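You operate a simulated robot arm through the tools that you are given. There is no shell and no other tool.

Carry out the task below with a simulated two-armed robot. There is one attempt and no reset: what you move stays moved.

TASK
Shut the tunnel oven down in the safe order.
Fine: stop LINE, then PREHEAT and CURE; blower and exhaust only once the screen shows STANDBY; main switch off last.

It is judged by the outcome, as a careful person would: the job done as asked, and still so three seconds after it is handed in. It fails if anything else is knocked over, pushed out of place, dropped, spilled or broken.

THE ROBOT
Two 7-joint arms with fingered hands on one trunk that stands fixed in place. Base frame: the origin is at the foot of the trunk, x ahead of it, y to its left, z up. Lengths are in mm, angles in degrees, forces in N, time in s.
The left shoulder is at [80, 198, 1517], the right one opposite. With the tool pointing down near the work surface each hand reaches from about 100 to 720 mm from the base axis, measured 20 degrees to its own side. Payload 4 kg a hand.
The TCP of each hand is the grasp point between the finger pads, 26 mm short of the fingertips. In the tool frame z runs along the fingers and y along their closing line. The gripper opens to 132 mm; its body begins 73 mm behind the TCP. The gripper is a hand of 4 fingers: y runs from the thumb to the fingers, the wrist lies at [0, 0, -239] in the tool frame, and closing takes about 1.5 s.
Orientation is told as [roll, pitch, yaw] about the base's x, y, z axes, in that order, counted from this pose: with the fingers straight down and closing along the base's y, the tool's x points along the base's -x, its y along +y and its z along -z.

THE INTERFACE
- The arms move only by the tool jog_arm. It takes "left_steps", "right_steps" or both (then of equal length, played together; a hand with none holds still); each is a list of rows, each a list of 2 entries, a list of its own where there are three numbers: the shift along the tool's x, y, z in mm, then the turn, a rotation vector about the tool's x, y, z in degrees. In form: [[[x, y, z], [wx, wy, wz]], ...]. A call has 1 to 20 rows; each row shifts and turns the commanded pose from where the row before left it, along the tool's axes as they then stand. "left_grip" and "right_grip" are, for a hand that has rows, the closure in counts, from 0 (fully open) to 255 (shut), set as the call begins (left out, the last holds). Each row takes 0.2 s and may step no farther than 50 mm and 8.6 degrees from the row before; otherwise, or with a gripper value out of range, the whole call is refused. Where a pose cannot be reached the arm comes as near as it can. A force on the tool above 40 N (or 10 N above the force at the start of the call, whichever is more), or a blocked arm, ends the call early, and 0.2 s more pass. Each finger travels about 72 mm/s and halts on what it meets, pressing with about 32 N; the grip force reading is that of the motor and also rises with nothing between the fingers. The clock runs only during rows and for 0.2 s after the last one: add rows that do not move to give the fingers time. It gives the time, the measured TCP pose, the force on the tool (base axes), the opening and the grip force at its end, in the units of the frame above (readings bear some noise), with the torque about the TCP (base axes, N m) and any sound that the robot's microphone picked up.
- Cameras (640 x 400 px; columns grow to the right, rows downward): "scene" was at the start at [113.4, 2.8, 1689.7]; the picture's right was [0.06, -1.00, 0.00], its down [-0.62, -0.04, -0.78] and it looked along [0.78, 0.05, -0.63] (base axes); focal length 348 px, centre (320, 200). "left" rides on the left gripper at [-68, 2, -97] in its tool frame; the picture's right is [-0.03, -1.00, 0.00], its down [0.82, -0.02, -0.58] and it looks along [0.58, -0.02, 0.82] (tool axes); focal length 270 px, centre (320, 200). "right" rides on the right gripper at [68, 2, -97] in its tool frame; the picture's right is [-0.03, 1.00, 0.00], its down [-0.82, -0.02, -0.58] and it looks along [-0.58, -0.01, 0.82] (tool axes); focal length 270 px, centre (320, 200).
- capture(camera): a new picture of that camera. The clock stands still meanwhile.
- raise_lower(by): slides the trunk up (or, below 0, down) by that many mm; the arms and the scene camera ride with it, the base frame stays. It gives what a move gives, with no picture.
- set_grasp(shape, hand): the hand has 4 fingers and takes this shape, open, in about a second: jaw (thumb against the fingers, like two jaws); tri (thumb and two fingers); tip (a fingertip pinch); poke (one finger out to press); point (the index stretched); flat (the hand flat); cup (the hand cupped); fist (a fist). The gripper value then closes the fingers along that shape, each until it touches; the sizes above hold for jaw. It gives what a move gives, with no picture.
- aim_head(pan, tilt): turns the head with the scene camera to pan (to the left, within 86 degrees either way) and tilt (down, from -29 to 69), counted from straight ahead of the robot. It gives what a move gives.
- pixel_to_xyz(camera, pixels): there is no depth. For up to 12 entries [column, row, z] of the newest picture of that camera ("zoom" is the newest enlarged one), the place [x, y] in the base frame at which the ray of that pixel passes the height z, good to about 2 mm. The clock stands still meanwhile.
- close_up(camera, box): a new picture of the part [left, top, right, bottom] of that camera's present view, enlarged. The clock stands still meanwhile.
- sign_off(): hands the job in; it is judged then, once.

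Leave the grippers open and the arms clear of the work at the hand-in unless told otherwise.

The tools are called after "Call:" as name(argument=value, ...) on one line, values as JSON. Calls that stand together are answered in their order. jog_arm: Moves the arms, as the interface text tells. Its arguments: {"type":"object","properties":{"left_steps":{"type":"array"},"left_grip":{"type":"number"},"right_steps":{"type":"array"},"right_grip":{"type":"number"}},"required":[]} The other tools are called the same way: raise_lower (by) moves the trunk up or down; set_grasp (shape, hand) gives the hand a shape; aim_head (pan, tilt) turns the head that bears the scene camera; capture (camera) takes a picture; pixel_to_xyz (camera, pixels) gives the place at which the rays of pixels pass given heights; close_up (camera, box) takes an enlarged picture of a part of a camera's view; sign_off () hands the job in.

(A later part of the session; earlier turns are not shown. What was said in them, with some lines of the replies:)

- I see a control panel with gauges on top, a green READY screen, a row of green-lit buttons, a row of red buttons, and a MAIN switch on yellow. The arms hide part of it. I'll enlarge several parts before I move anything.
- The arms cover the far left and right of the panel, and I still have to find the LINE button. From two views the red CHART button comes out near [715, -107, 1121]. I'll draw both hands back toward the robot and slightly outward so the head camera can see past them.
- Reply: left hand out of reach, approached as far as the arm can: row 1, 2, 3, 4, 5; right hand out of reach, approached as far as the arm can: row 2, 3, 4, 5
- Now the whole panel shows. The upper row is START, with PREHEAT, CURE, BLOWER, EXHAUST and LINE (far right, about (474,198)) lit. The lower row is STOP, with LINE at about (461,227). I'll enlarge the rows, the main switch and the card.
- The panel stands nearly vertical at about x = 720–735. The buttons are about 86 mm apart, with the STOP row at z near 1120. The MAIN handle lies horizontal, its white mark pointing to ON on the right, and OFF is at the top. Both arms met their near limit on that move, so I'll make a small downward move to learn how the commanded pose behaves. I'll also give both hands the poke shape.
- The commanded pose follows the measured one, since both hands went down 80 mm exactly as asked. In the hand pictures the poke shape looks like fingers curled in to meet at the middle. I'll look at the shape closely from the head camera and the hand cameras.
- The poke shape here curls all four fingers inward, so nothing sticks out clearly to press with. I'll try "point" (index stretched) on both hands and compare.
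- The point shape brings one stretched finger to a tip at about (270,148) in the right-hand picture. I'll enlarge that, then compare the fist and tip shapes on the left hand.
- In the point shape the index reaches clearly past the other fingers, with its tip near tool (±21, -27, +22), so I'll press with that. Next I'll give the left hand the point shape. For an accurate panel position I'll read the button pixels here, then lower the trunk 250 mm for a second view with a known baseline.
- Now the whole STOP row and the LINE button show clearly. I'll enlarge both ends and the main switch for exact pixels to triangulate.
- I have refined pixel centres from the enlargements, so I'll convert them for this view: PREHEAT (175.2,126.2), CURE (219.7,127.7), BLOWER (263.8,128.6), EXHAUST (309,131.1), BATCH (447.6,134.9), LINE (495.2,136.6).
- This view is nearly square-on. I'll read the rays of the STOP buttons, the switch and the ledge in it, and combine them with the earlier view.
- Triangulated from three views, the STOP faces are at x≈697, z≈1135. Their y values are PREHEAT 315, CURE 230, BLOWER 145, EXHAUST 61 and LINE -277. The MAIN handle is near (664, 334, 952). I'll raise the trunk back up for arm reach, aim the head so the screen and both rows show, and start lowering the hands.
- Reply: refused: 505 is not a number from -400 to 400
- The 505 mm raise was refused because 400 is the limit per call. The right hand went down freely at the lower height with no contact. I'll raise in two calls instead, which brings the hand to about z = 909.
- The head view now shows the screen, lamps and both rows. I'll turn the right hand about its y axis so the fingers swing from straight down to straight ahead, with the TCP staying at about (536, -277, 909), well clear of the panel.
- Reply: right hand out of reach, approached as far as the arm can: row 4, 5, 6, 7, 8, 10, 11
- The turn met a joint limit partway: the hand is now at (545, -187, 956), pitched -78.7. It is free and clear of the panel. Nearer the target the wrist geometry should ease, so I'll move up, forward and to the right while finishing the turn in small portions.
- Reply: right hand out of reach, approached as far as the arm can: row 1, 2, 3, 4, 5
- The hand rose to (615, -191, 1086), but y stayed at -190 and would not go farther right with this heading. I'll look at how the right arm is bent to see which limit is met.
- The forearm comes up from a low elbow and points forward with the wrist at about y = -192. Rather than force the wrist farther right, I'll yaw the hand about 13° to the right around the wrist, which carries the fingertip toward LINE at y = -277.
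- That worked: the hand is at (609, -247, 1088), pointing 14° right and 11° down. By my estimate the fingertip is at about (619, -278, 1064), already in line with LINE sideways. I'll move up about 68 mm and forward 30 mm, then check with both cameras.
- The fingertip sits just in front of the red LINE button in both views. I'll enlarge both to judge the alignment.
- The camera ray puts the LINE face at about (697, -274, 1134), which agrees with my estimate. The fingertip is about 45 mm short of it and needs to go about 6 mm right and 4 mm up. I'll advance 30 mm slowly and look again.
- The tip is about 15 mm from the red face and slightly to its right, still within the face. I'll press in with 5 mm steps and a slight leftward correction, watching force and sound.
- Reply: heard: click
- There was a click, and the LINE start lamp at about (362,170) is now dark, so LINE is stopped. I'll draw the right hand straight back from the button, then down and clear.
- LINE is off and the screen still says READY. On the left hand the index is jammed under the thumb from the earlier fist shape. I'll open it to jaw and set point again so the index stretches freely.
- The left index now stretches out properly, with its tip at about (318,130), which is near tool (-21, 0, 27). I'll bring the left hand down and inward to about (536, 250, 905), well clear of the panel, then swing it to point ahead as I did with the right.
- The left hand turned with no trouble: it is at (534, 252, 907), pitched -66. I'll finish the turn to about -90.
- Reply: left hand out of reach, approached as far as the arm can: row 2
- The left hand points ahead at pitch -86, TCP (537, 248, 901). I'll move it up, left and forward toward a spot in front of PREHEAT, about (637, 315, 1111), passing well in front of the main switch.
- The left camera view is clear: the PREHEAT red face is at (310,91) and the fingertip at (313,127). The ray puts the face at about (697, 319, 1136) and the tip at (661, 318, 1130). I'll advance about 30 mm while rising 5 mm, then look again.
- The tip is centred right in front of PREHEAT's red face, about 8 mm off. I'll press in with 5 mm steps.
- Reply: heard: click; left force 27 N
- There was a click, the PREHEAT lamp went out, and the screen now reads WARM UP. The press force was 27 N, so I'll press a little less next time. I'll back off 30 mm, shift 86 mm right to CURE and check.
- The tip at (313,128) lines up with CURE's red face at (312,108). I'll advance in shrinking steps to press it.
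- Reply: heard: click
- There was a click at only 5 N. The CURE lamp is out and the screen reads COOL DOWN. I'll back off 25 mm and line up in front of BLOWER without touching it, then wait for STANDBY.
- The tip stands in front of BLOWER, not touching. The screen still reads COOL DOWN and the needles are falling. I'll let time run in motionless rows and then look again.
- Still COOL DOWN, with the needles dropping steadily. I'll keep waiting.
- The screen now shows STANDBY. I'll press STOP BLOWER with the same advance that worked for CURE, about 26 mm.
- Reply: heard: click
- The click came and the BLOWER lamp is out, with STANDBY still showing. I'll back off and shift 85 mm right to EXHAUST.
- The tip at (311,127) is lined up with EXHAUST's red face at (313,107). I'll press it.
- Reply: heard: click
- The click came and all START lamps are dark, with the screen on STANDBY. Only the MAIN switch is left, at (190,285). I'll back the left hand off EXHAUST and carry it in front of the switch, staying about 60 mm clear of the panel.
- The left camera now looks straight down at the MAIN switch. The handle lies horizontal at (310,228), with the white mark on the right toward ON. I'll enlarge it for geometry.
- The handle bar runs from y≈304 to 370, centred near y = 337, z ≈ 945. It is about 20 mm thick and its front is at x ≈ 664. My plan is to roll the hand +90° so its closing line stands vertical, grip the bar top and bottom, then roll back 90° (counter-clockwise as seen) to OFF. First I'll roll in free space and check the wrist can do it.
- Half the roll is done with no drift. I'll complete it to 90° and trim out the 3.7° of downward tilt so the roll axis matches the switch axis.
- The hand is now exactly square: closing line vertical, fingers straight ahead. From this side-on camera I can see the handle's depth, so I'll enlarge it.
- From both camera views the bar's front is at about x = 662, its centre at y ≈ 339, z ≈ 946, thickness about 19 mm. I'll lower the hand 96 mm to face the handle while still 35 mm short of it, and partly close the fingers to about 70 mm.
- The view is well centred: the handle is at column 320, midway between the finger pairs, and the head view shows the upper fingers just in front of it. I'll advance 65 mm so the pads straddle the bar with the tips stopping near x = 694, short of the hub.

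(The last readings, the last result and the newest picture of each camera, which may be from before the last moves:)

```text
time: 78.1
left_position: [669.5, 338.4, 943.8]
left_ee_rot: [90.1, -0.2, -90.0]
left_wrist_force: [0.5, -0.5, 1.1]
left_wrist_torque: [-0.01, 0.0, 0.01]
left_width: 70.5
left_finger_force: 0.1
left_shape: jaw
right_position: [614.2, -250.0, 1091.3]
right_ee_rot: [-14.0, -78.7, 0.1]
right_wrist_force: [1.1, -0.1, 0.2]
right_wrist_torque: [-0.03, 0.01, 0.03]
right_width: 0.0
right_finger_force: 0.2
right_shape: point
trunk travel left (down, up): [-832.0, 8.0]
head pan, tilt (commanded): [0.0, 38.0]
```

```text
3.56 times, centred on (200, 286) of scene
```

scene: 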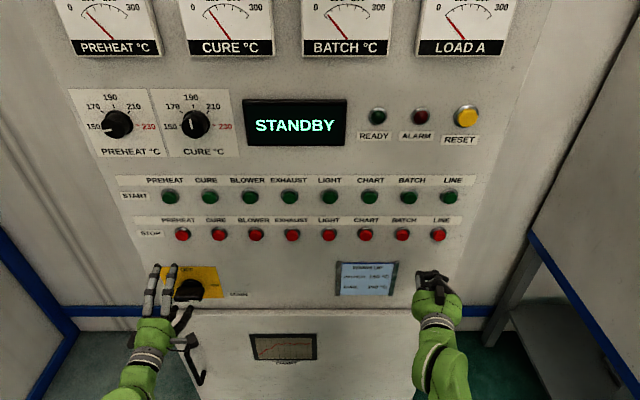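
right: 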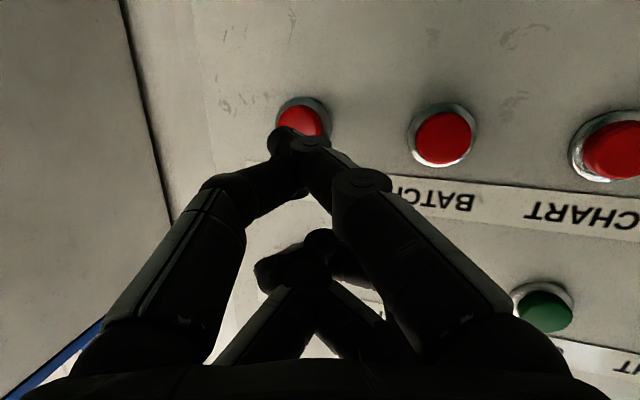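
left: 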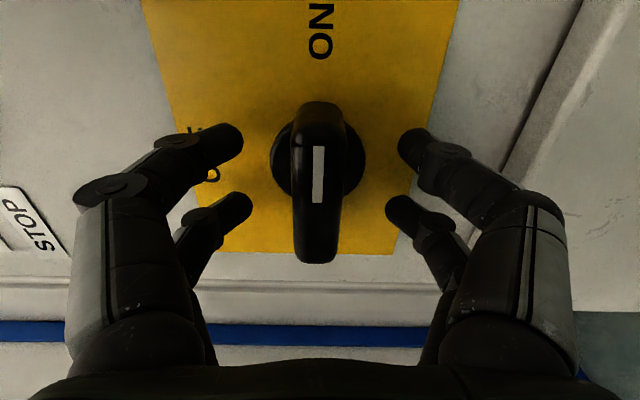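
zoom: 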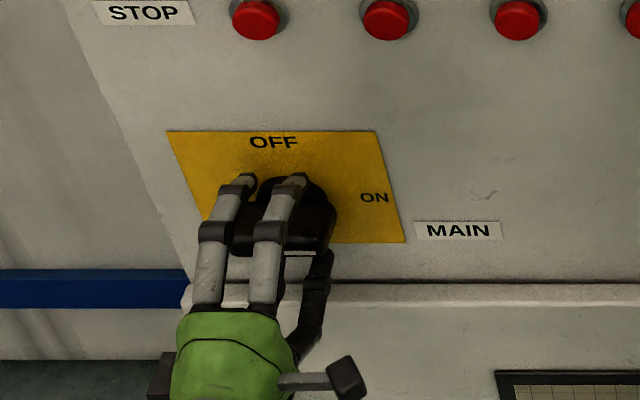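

The fingers straddle the bar evenly above and below, with no contact force. I'll close on it.

Call:
jog_arm(left_steps=[[[0, 0, 0], [0, 0, 0]], [[0, 0, 0], [0, 0, 0]], [[0, 0, 0], [0, 0, 0]], [[0, 0, 0], [0, 0, 0]], [[0, 0, 0], [0, 0, 0]], [[0, 0, 0], [0, 0, 0]]], left_grip=255)

Call:
capture(camera="left")

```text
time: 79.5
left_position: [669.9, 339.5, 944.9]
left_ee_rot: [90.0, -0.2, -90.0]
left_wrist_force: [4.0, 0.5, 0.4]
left_wrist_torque: [0.0, -0.01, -0.01]
left_width: 15.8
left_finger_force: 31.8
left_shape: jaw
right_position: [614.8, -250.4, 1090.0]
right_ee_rot: [-14.0, -78.5, 0.0]
right_wrist_force: [0.4, -0.3, 0.2]
right_wrist_torque: [-0.01, -0.01, 0.0]
right_width: 0.0
right_finger_force: 0.1
right_shape: point
trunk travel left (down, up): [-832.0, 8.0]
head pan, tilt (commanded): [0.0, 38.0]
```

```text
taken
```

left: 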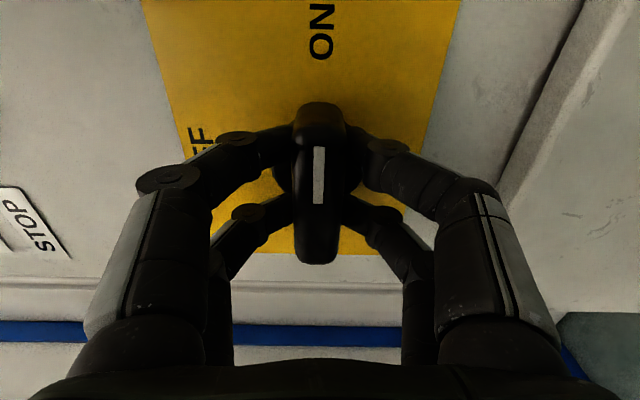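

The bar is gripped with a 15.8 mm gap, 32 N, and almost no side load. I'll turn counter-clockwise (as seen facing the panel) in small portions, watching force and torque.

Call:
jog_arm(left_steps=[[[0, 0, 0], [0, 0, -6]], [[0, 0, 0], [0, 0, -6]], [[0, 0, 0], [0, 0, -6]], [[0, 0, 0], [0, 0, -6]]])

Call:
capture(camera="left")

```text
time: 80.5
left_position: [669.6, 337.9, 943.4]
left_ee_rot: [90.1, -24.2, -90.0]
left_wrist_force: [5.0, -0.4, 3.2]
left_wrist_torque: [0.1, -0.08, 0.0]
left_width: 15.8
left_finger_force: 31.9
left_shape: jaw
right_position: [614.9, -250.8, 1091.3]
right_ee_rot: [-13.9, -78.5, -0.2]
right_wrist_force: [0.0, -0.8, 0.2]
right_wrist_torque: [-0.01, 0.0, -0.03]
right_width: 0.0
right_finger_force: 0.1
right_shape: point
trunk travel left (down, up): [-832.0, 8.0]
head pan, tilt (commanded): [0.0, 38.0]
```

```text
taken
```

left: 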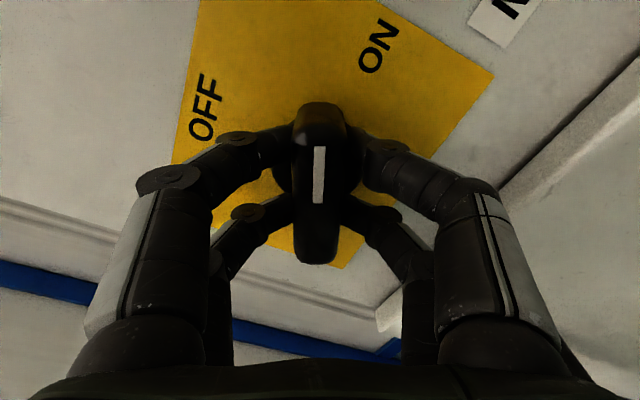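

The handle turns with the hand (24° so far) with low load. I'll continue the remaining 66°.

Call:
jog_arm(left_steps=[[[0, 0, 0], [0, 0, -6]], [[0, 0, 0], [0, 0, -6]], [[0, 0, 0], [0, 0, -6]], [[0, 0, 0], [0, 0, -6]], [[0, 0, 0], [0, 0, -6]], [[0, 0, 0], [0, 0, -6]], [[0, 0, 0], [0, 0, -6]], [[0, 0, 0], [0, 0, -6]]])

Call:
capture(camera="left")

Call:
capture(camera="scene")

```text
time: 82.3
left_position: [669.0, 337.4, 945.1]
left_ee_rot: [90.4, -72.3, -90.4]
left_wrist_force: [7.5, -0.8, 10.5]
left_wrist_torque: [-0.06, -0.21, -0.05]
left_width: 15.4
left_finger_force: 32.3
left_shape: jaw
right_position: [614.1, -251.6, 1091.0]
right_ee_rot: [-13.7, -78.6, -0.3]
right_wrist_force: [0.8, 0.1, 0.1]
right_wrist_torque: [-0.01, 0.0, -0.02]
right_width: 0.0
right_finger_force: 0.2
right_shape: point
trunk travel left (down, up): [-832.0, 8.0]
head pan, tilt (commanded): [0.0, 38.0]
```

```text
taken
```

left: 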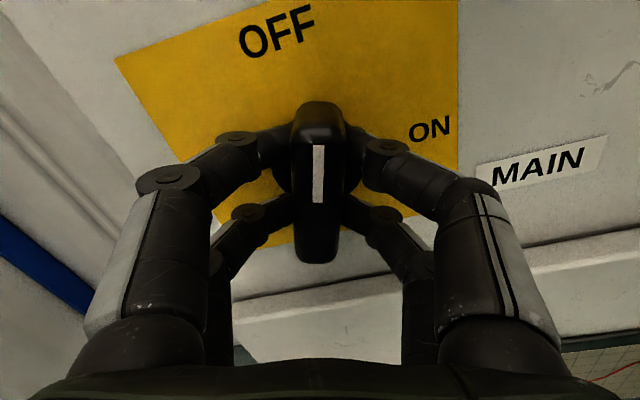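

```text
taken
```

scene: 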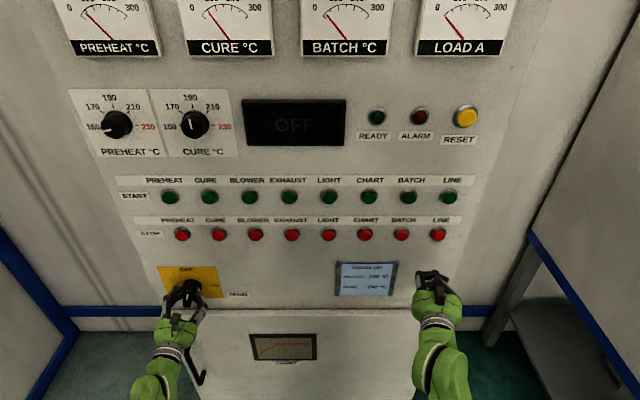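

The screen has gone dark and reads "OFF" at 72° of turn. I'll finish the last 18° so the handle stands fully at OFF.

Call:
jog_arm(left_steps=[[[0, 0, 0], [0, 0, -6]], [[0, 0, 0], [0, 0, -6]], [[0, 0, 0], [0, 0, -5.5]], [[0, 0, 0], [0, 0, 0]]])

Call:
capture(camera="left")

```text
time: 83.3
left_position: [669.2, 339.0, 945.7]
left_ee_rot: [111.4, -89.7, -111.3]
left_wrist_force: [10.3, 0.7, 13.2]
left_wrist_torque: [-0.01, -0.27, 0.01]
left_width: 15.4
left_finger_force: 32.4
left_shape: jaw
right_position: [613.9, -250.3, 1091.5]
right_ee_rot: [-13.7, -78.7, -0.2]
right_wrist_force: [0.2, 0.6, -0.4]
right_wrist_torque: [-0.01, 0.01, 0.02]
right_width: 0.1
right_finger_force: 0.0
right_shape: point
trunk travel left (down, up): [-832.0, 8.0]
head pan, tilt (commanded): [0.0, 38.0]
```

```text
taken
```

left: 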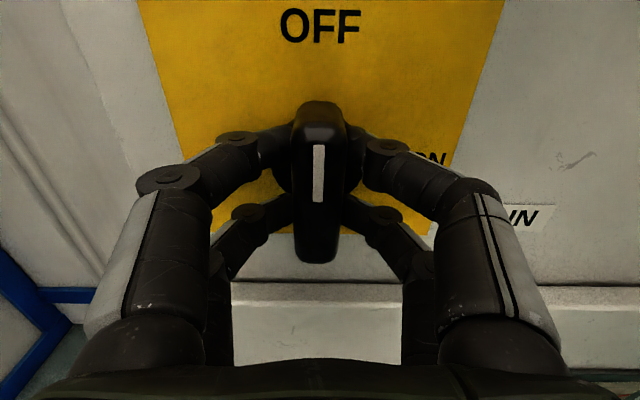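

The handle now stands straight up at OFF. I'll release it by opening to about 70 mm, pause, then back straight out.

Call:
jog_arm(left_steps=[[[0, 0, 0], [0, 0, 0]], [[0, 0, 0], [0, 0, 0]], [[0, 0, 0], [0, 0, 0]], [[0, 0, 0], [0, 0, 0]], [[0, 0, 0], [0, 0, 0]]], left_grip=120)

Call:
capture(camera="left")

```text
time: 84.5
left_position: [668.4, 339.5, 943.3]
left_ee_rot: [87.3, -89.6, -87.3]
left_wrist_force: [0.3, 0.5, -0.7]
left_wrist_torque: [0.01, -0.03, 0.01]
left_width: 69.4
left_finger_force: 0.0
left_shape: jaw
right_position: [614.0, -250.0, 1091.8]
right_ee_rot: [-13.9, -78.6, -0.1]
right_wrist_force: [0.0, 0.2, 0.0]
right_wrist_torque: [-0.02, -0.02, 0.03]
right_width: 0.0
right_finger_force: 0.0
right_shape: point
trunk travel left (down, up): [-832.0, 8.0]
head pan, tilt (commanded): [0.0, 38.0]
```

```text
taken
```

left: 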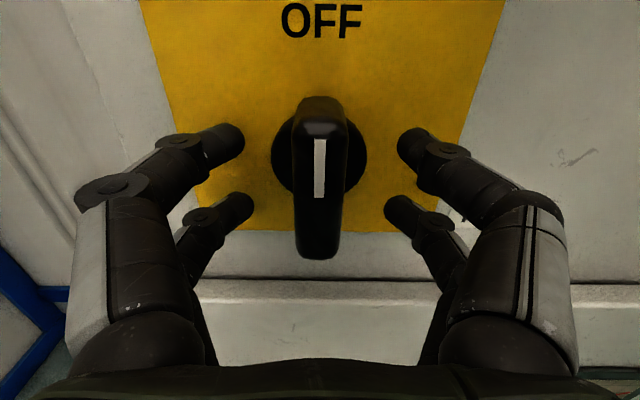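

The handle is free, upright at OFF. I'll back the left hand straight out 100 mm and draw the right hand farther back and down too.

Call:
jog_arm(left_steps=[[[0, 0, -10], [0, 0, 0]], [[0, 0, -10], [0, 0, 0]], [[0, 0, -10], [0, 0, 0]], [[0, 0, -10], [0, 0, 0]], [[0, 0, -10], [0, 0, 0]], [[0, 0, -10], [0, 0, 0]], [[0, 0, -10], [0, 0, 0]], [[0, 0, -10], [0, 0, 0]], [[0, 0, -10], [0, 0, 0]], [[0, 0, -10], [0, 0, 0]]], right_steps=[[[8.6, -0.5, -2.3], [0, 0, 0]], [[8.6, -0.5, -2.3], [0, 0, 0]], [[8.6, -0.5, -2.3], [0, 0, 0]], [[8.6, -0.5, -2.3], [0, 0, 0]], [[8.6, -0.5, -2.3], [0, 0, 0]], [[8.6, -0.5, -2.3], [0, 0, 0]], [[8.6, -0.5, -2.3], [0, 0, 0]], [[8.6, -0.5, -2.3], [0, 0, 0]], [[8.6, -0.5, -2.3], [0, 0, 0]], [[8.6, -0.5, -2.3], [0, 0, 0]]])

Call:
capture(camera="scene")

```text
time: 86.7
left_position: [568.6, 339.4, 944.0]
left_ee_rot: [94.4, -89.7, -94.4]
left_wrist_force: [0.2, 0.4, 0.2]
left_wrist_torque: [0.01, -0.02, 0.02]
left_width: 69.4
left_finger_force: 0.0
left_shape: jaw
right_position: [573.9, -250.8, 1010.7]
right_ee_rot: [-14.0, -78.6, -0.2]
right_wrist_force: [-0.2, -0.1, 0.2]
right_wrist_torque: [0.02, -0.01, 0.0]
right_width: 0.0
right_finger_force: 0.0
right_shape: point
trunk travel left (down, up): [-832.0, 8.0]
head pan, tilt (commanded): [0.0, 38.0]
```

```text
taken
```

scene: 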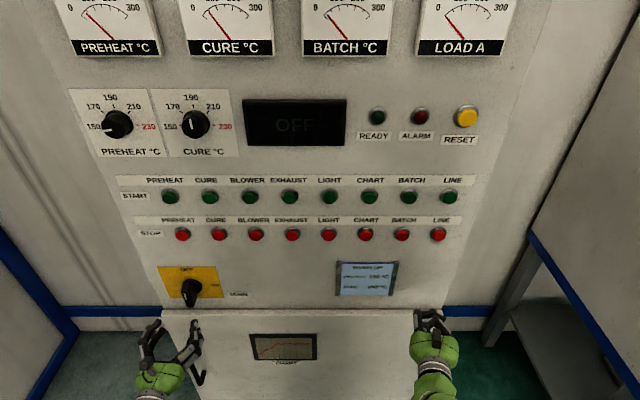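

The screen reads OFF, all lamps are dark, the MAIN handle is vertical, and both hands are clear. I'll open both grippers fully and take a last close look.

Call:
set_grasp(shape="jaw", hand="right")

Call:
jog_arm(left_steps=[[[0, 0, -5], [0, 0, 0]], [[0, 0, 0], [0, 0, 0]], [[0, 0, 0], [0, 0, 0]], [[0, 0, 0], [0, 0, 0]], [[0, 0, 0], [0, 0, 0]]], left_grip=0, right_steps=[[[0, 0, -5], [0, 0, 0]], [[0, 0, 0], [0, 0, 0]], [[0, 0, 0], [0, 0, 0]], [[0, 0, 0], [0, 0, 0]], [[0, 0, 0], [0, 0, 0]]], right_grip=0)

Call:
close_up(camera="scene", box=[60, 80, 480, 343])

Call:
close_up(camera="scene", box=[130, 240, 270, 328])

```text
time: 87.6
left_position: [568.2, 339.4, 944.8]
left_ee_rot: [90.3, -89.6, -90.3]
left_wrist_force: [-0.5, 0.5, 0.0]
left_wrist_torque: [0.02, -0.01, 0.01]
left_width: 69.2
left_finger_force: 0.1
left_shape: jaw
right_position: [574.0, -250.4, 1011.0]
right_ee_rot: [-13.9, -78.6, 0.0]
right_wrist_force: [-0.2, 0.2, -0.4]
right_wrist_torque: [-0.01, -0.02, -0.01]
right_width: 132.0
right_finger_force: 0.0
right_shape: jaw
trunk travel left (down, up): [-832.0, 8.0]
head pan, tilt (commanded): [0.0, 38.0]
```

```text
time: 88.8
left_position: [563.4, 340.2, 944.1]
left_ee_rot: [91.8, -89.7, -92.0]
left_wrist_force: [1.0, -0.8, -0.1]
left_wrist_torque: [-0.02, -0.01, -0.02]
left_width: 131.8
left_finger_force: 0.1
left_shape: jaw
right_position: [568.1, -249.5, 1012.7]
right_ee_rot: [-13.8, -78.6, 0.0]
right_wrist_force: [0.4, -0.8, -0.7]
right_wrist_torque: [0.0, 0.01, -0.01]
right_width: 131.9
right_finger_force: 0.0
right_shape: jaw
trunk travel left (down, up): [-832.0, 8.0]
head pan, tilt (commanded): [0.0, 38.0]
```

```text
1.52 times, centred on (270, 212) of scene
```

zoom: 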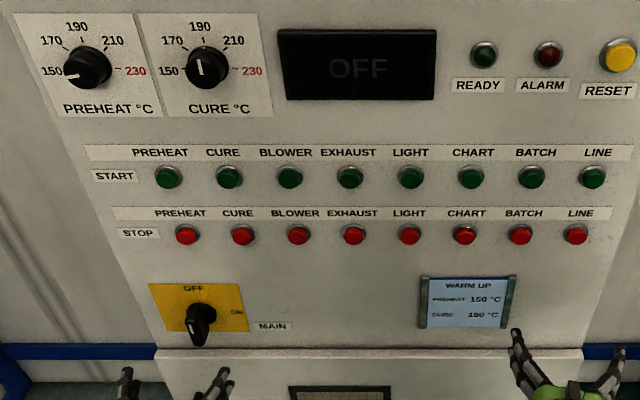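

```text
4.55 times, centred on (200, 284) of scene
```

zoom: 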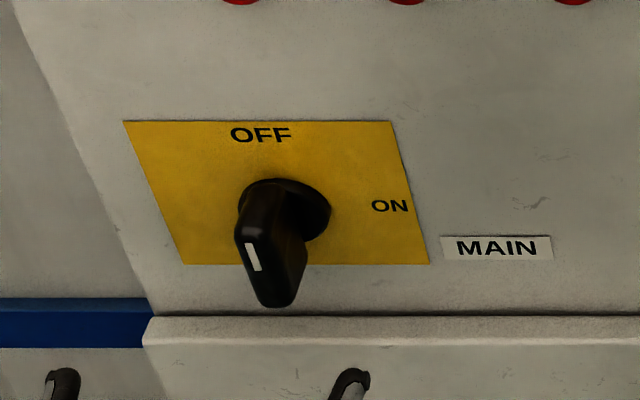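

All the steps were done in the right order: LINE, PREHEAT and CURE stopped, then STANDBY, then BLOWER and EXHAUST, then MAIN turned to OFF. The screen shows OFF, every lamp is dark, the white mark points up to OFF, the grippers are open and the arms are clear. I'm handing in.

Call:
sign_off()

```text
The job is handed in.
```

The tunnel oven is shut down in the safe order, and the job is handed in.

| Step | What happened |
|---|---|
| LINE | Stopped first; the lamp went out. |
| PREHEAT, then CURE | Both stopped; the screen went from READY to WARM UP, then COOL DOWN. |
| Wait | I waited about 22 s, until the screen showed STANDBY. |
| BLOWER, then EXHAUST | Both stopped only after STANDBY appeared; both lamps went out. |
| MAIN | Turned to OFF last; the screen now reads OFF. |

Each stop button gave a click when pressed. The presses were light, about 3–5 N, except PREHEAT, which took about 27 N.

At hand-in every lamp was dark, the MAIN handle pointed at OFF, both grippers were open and both arms were clear of the panel. I saw nothing knocked over or moved out of place.
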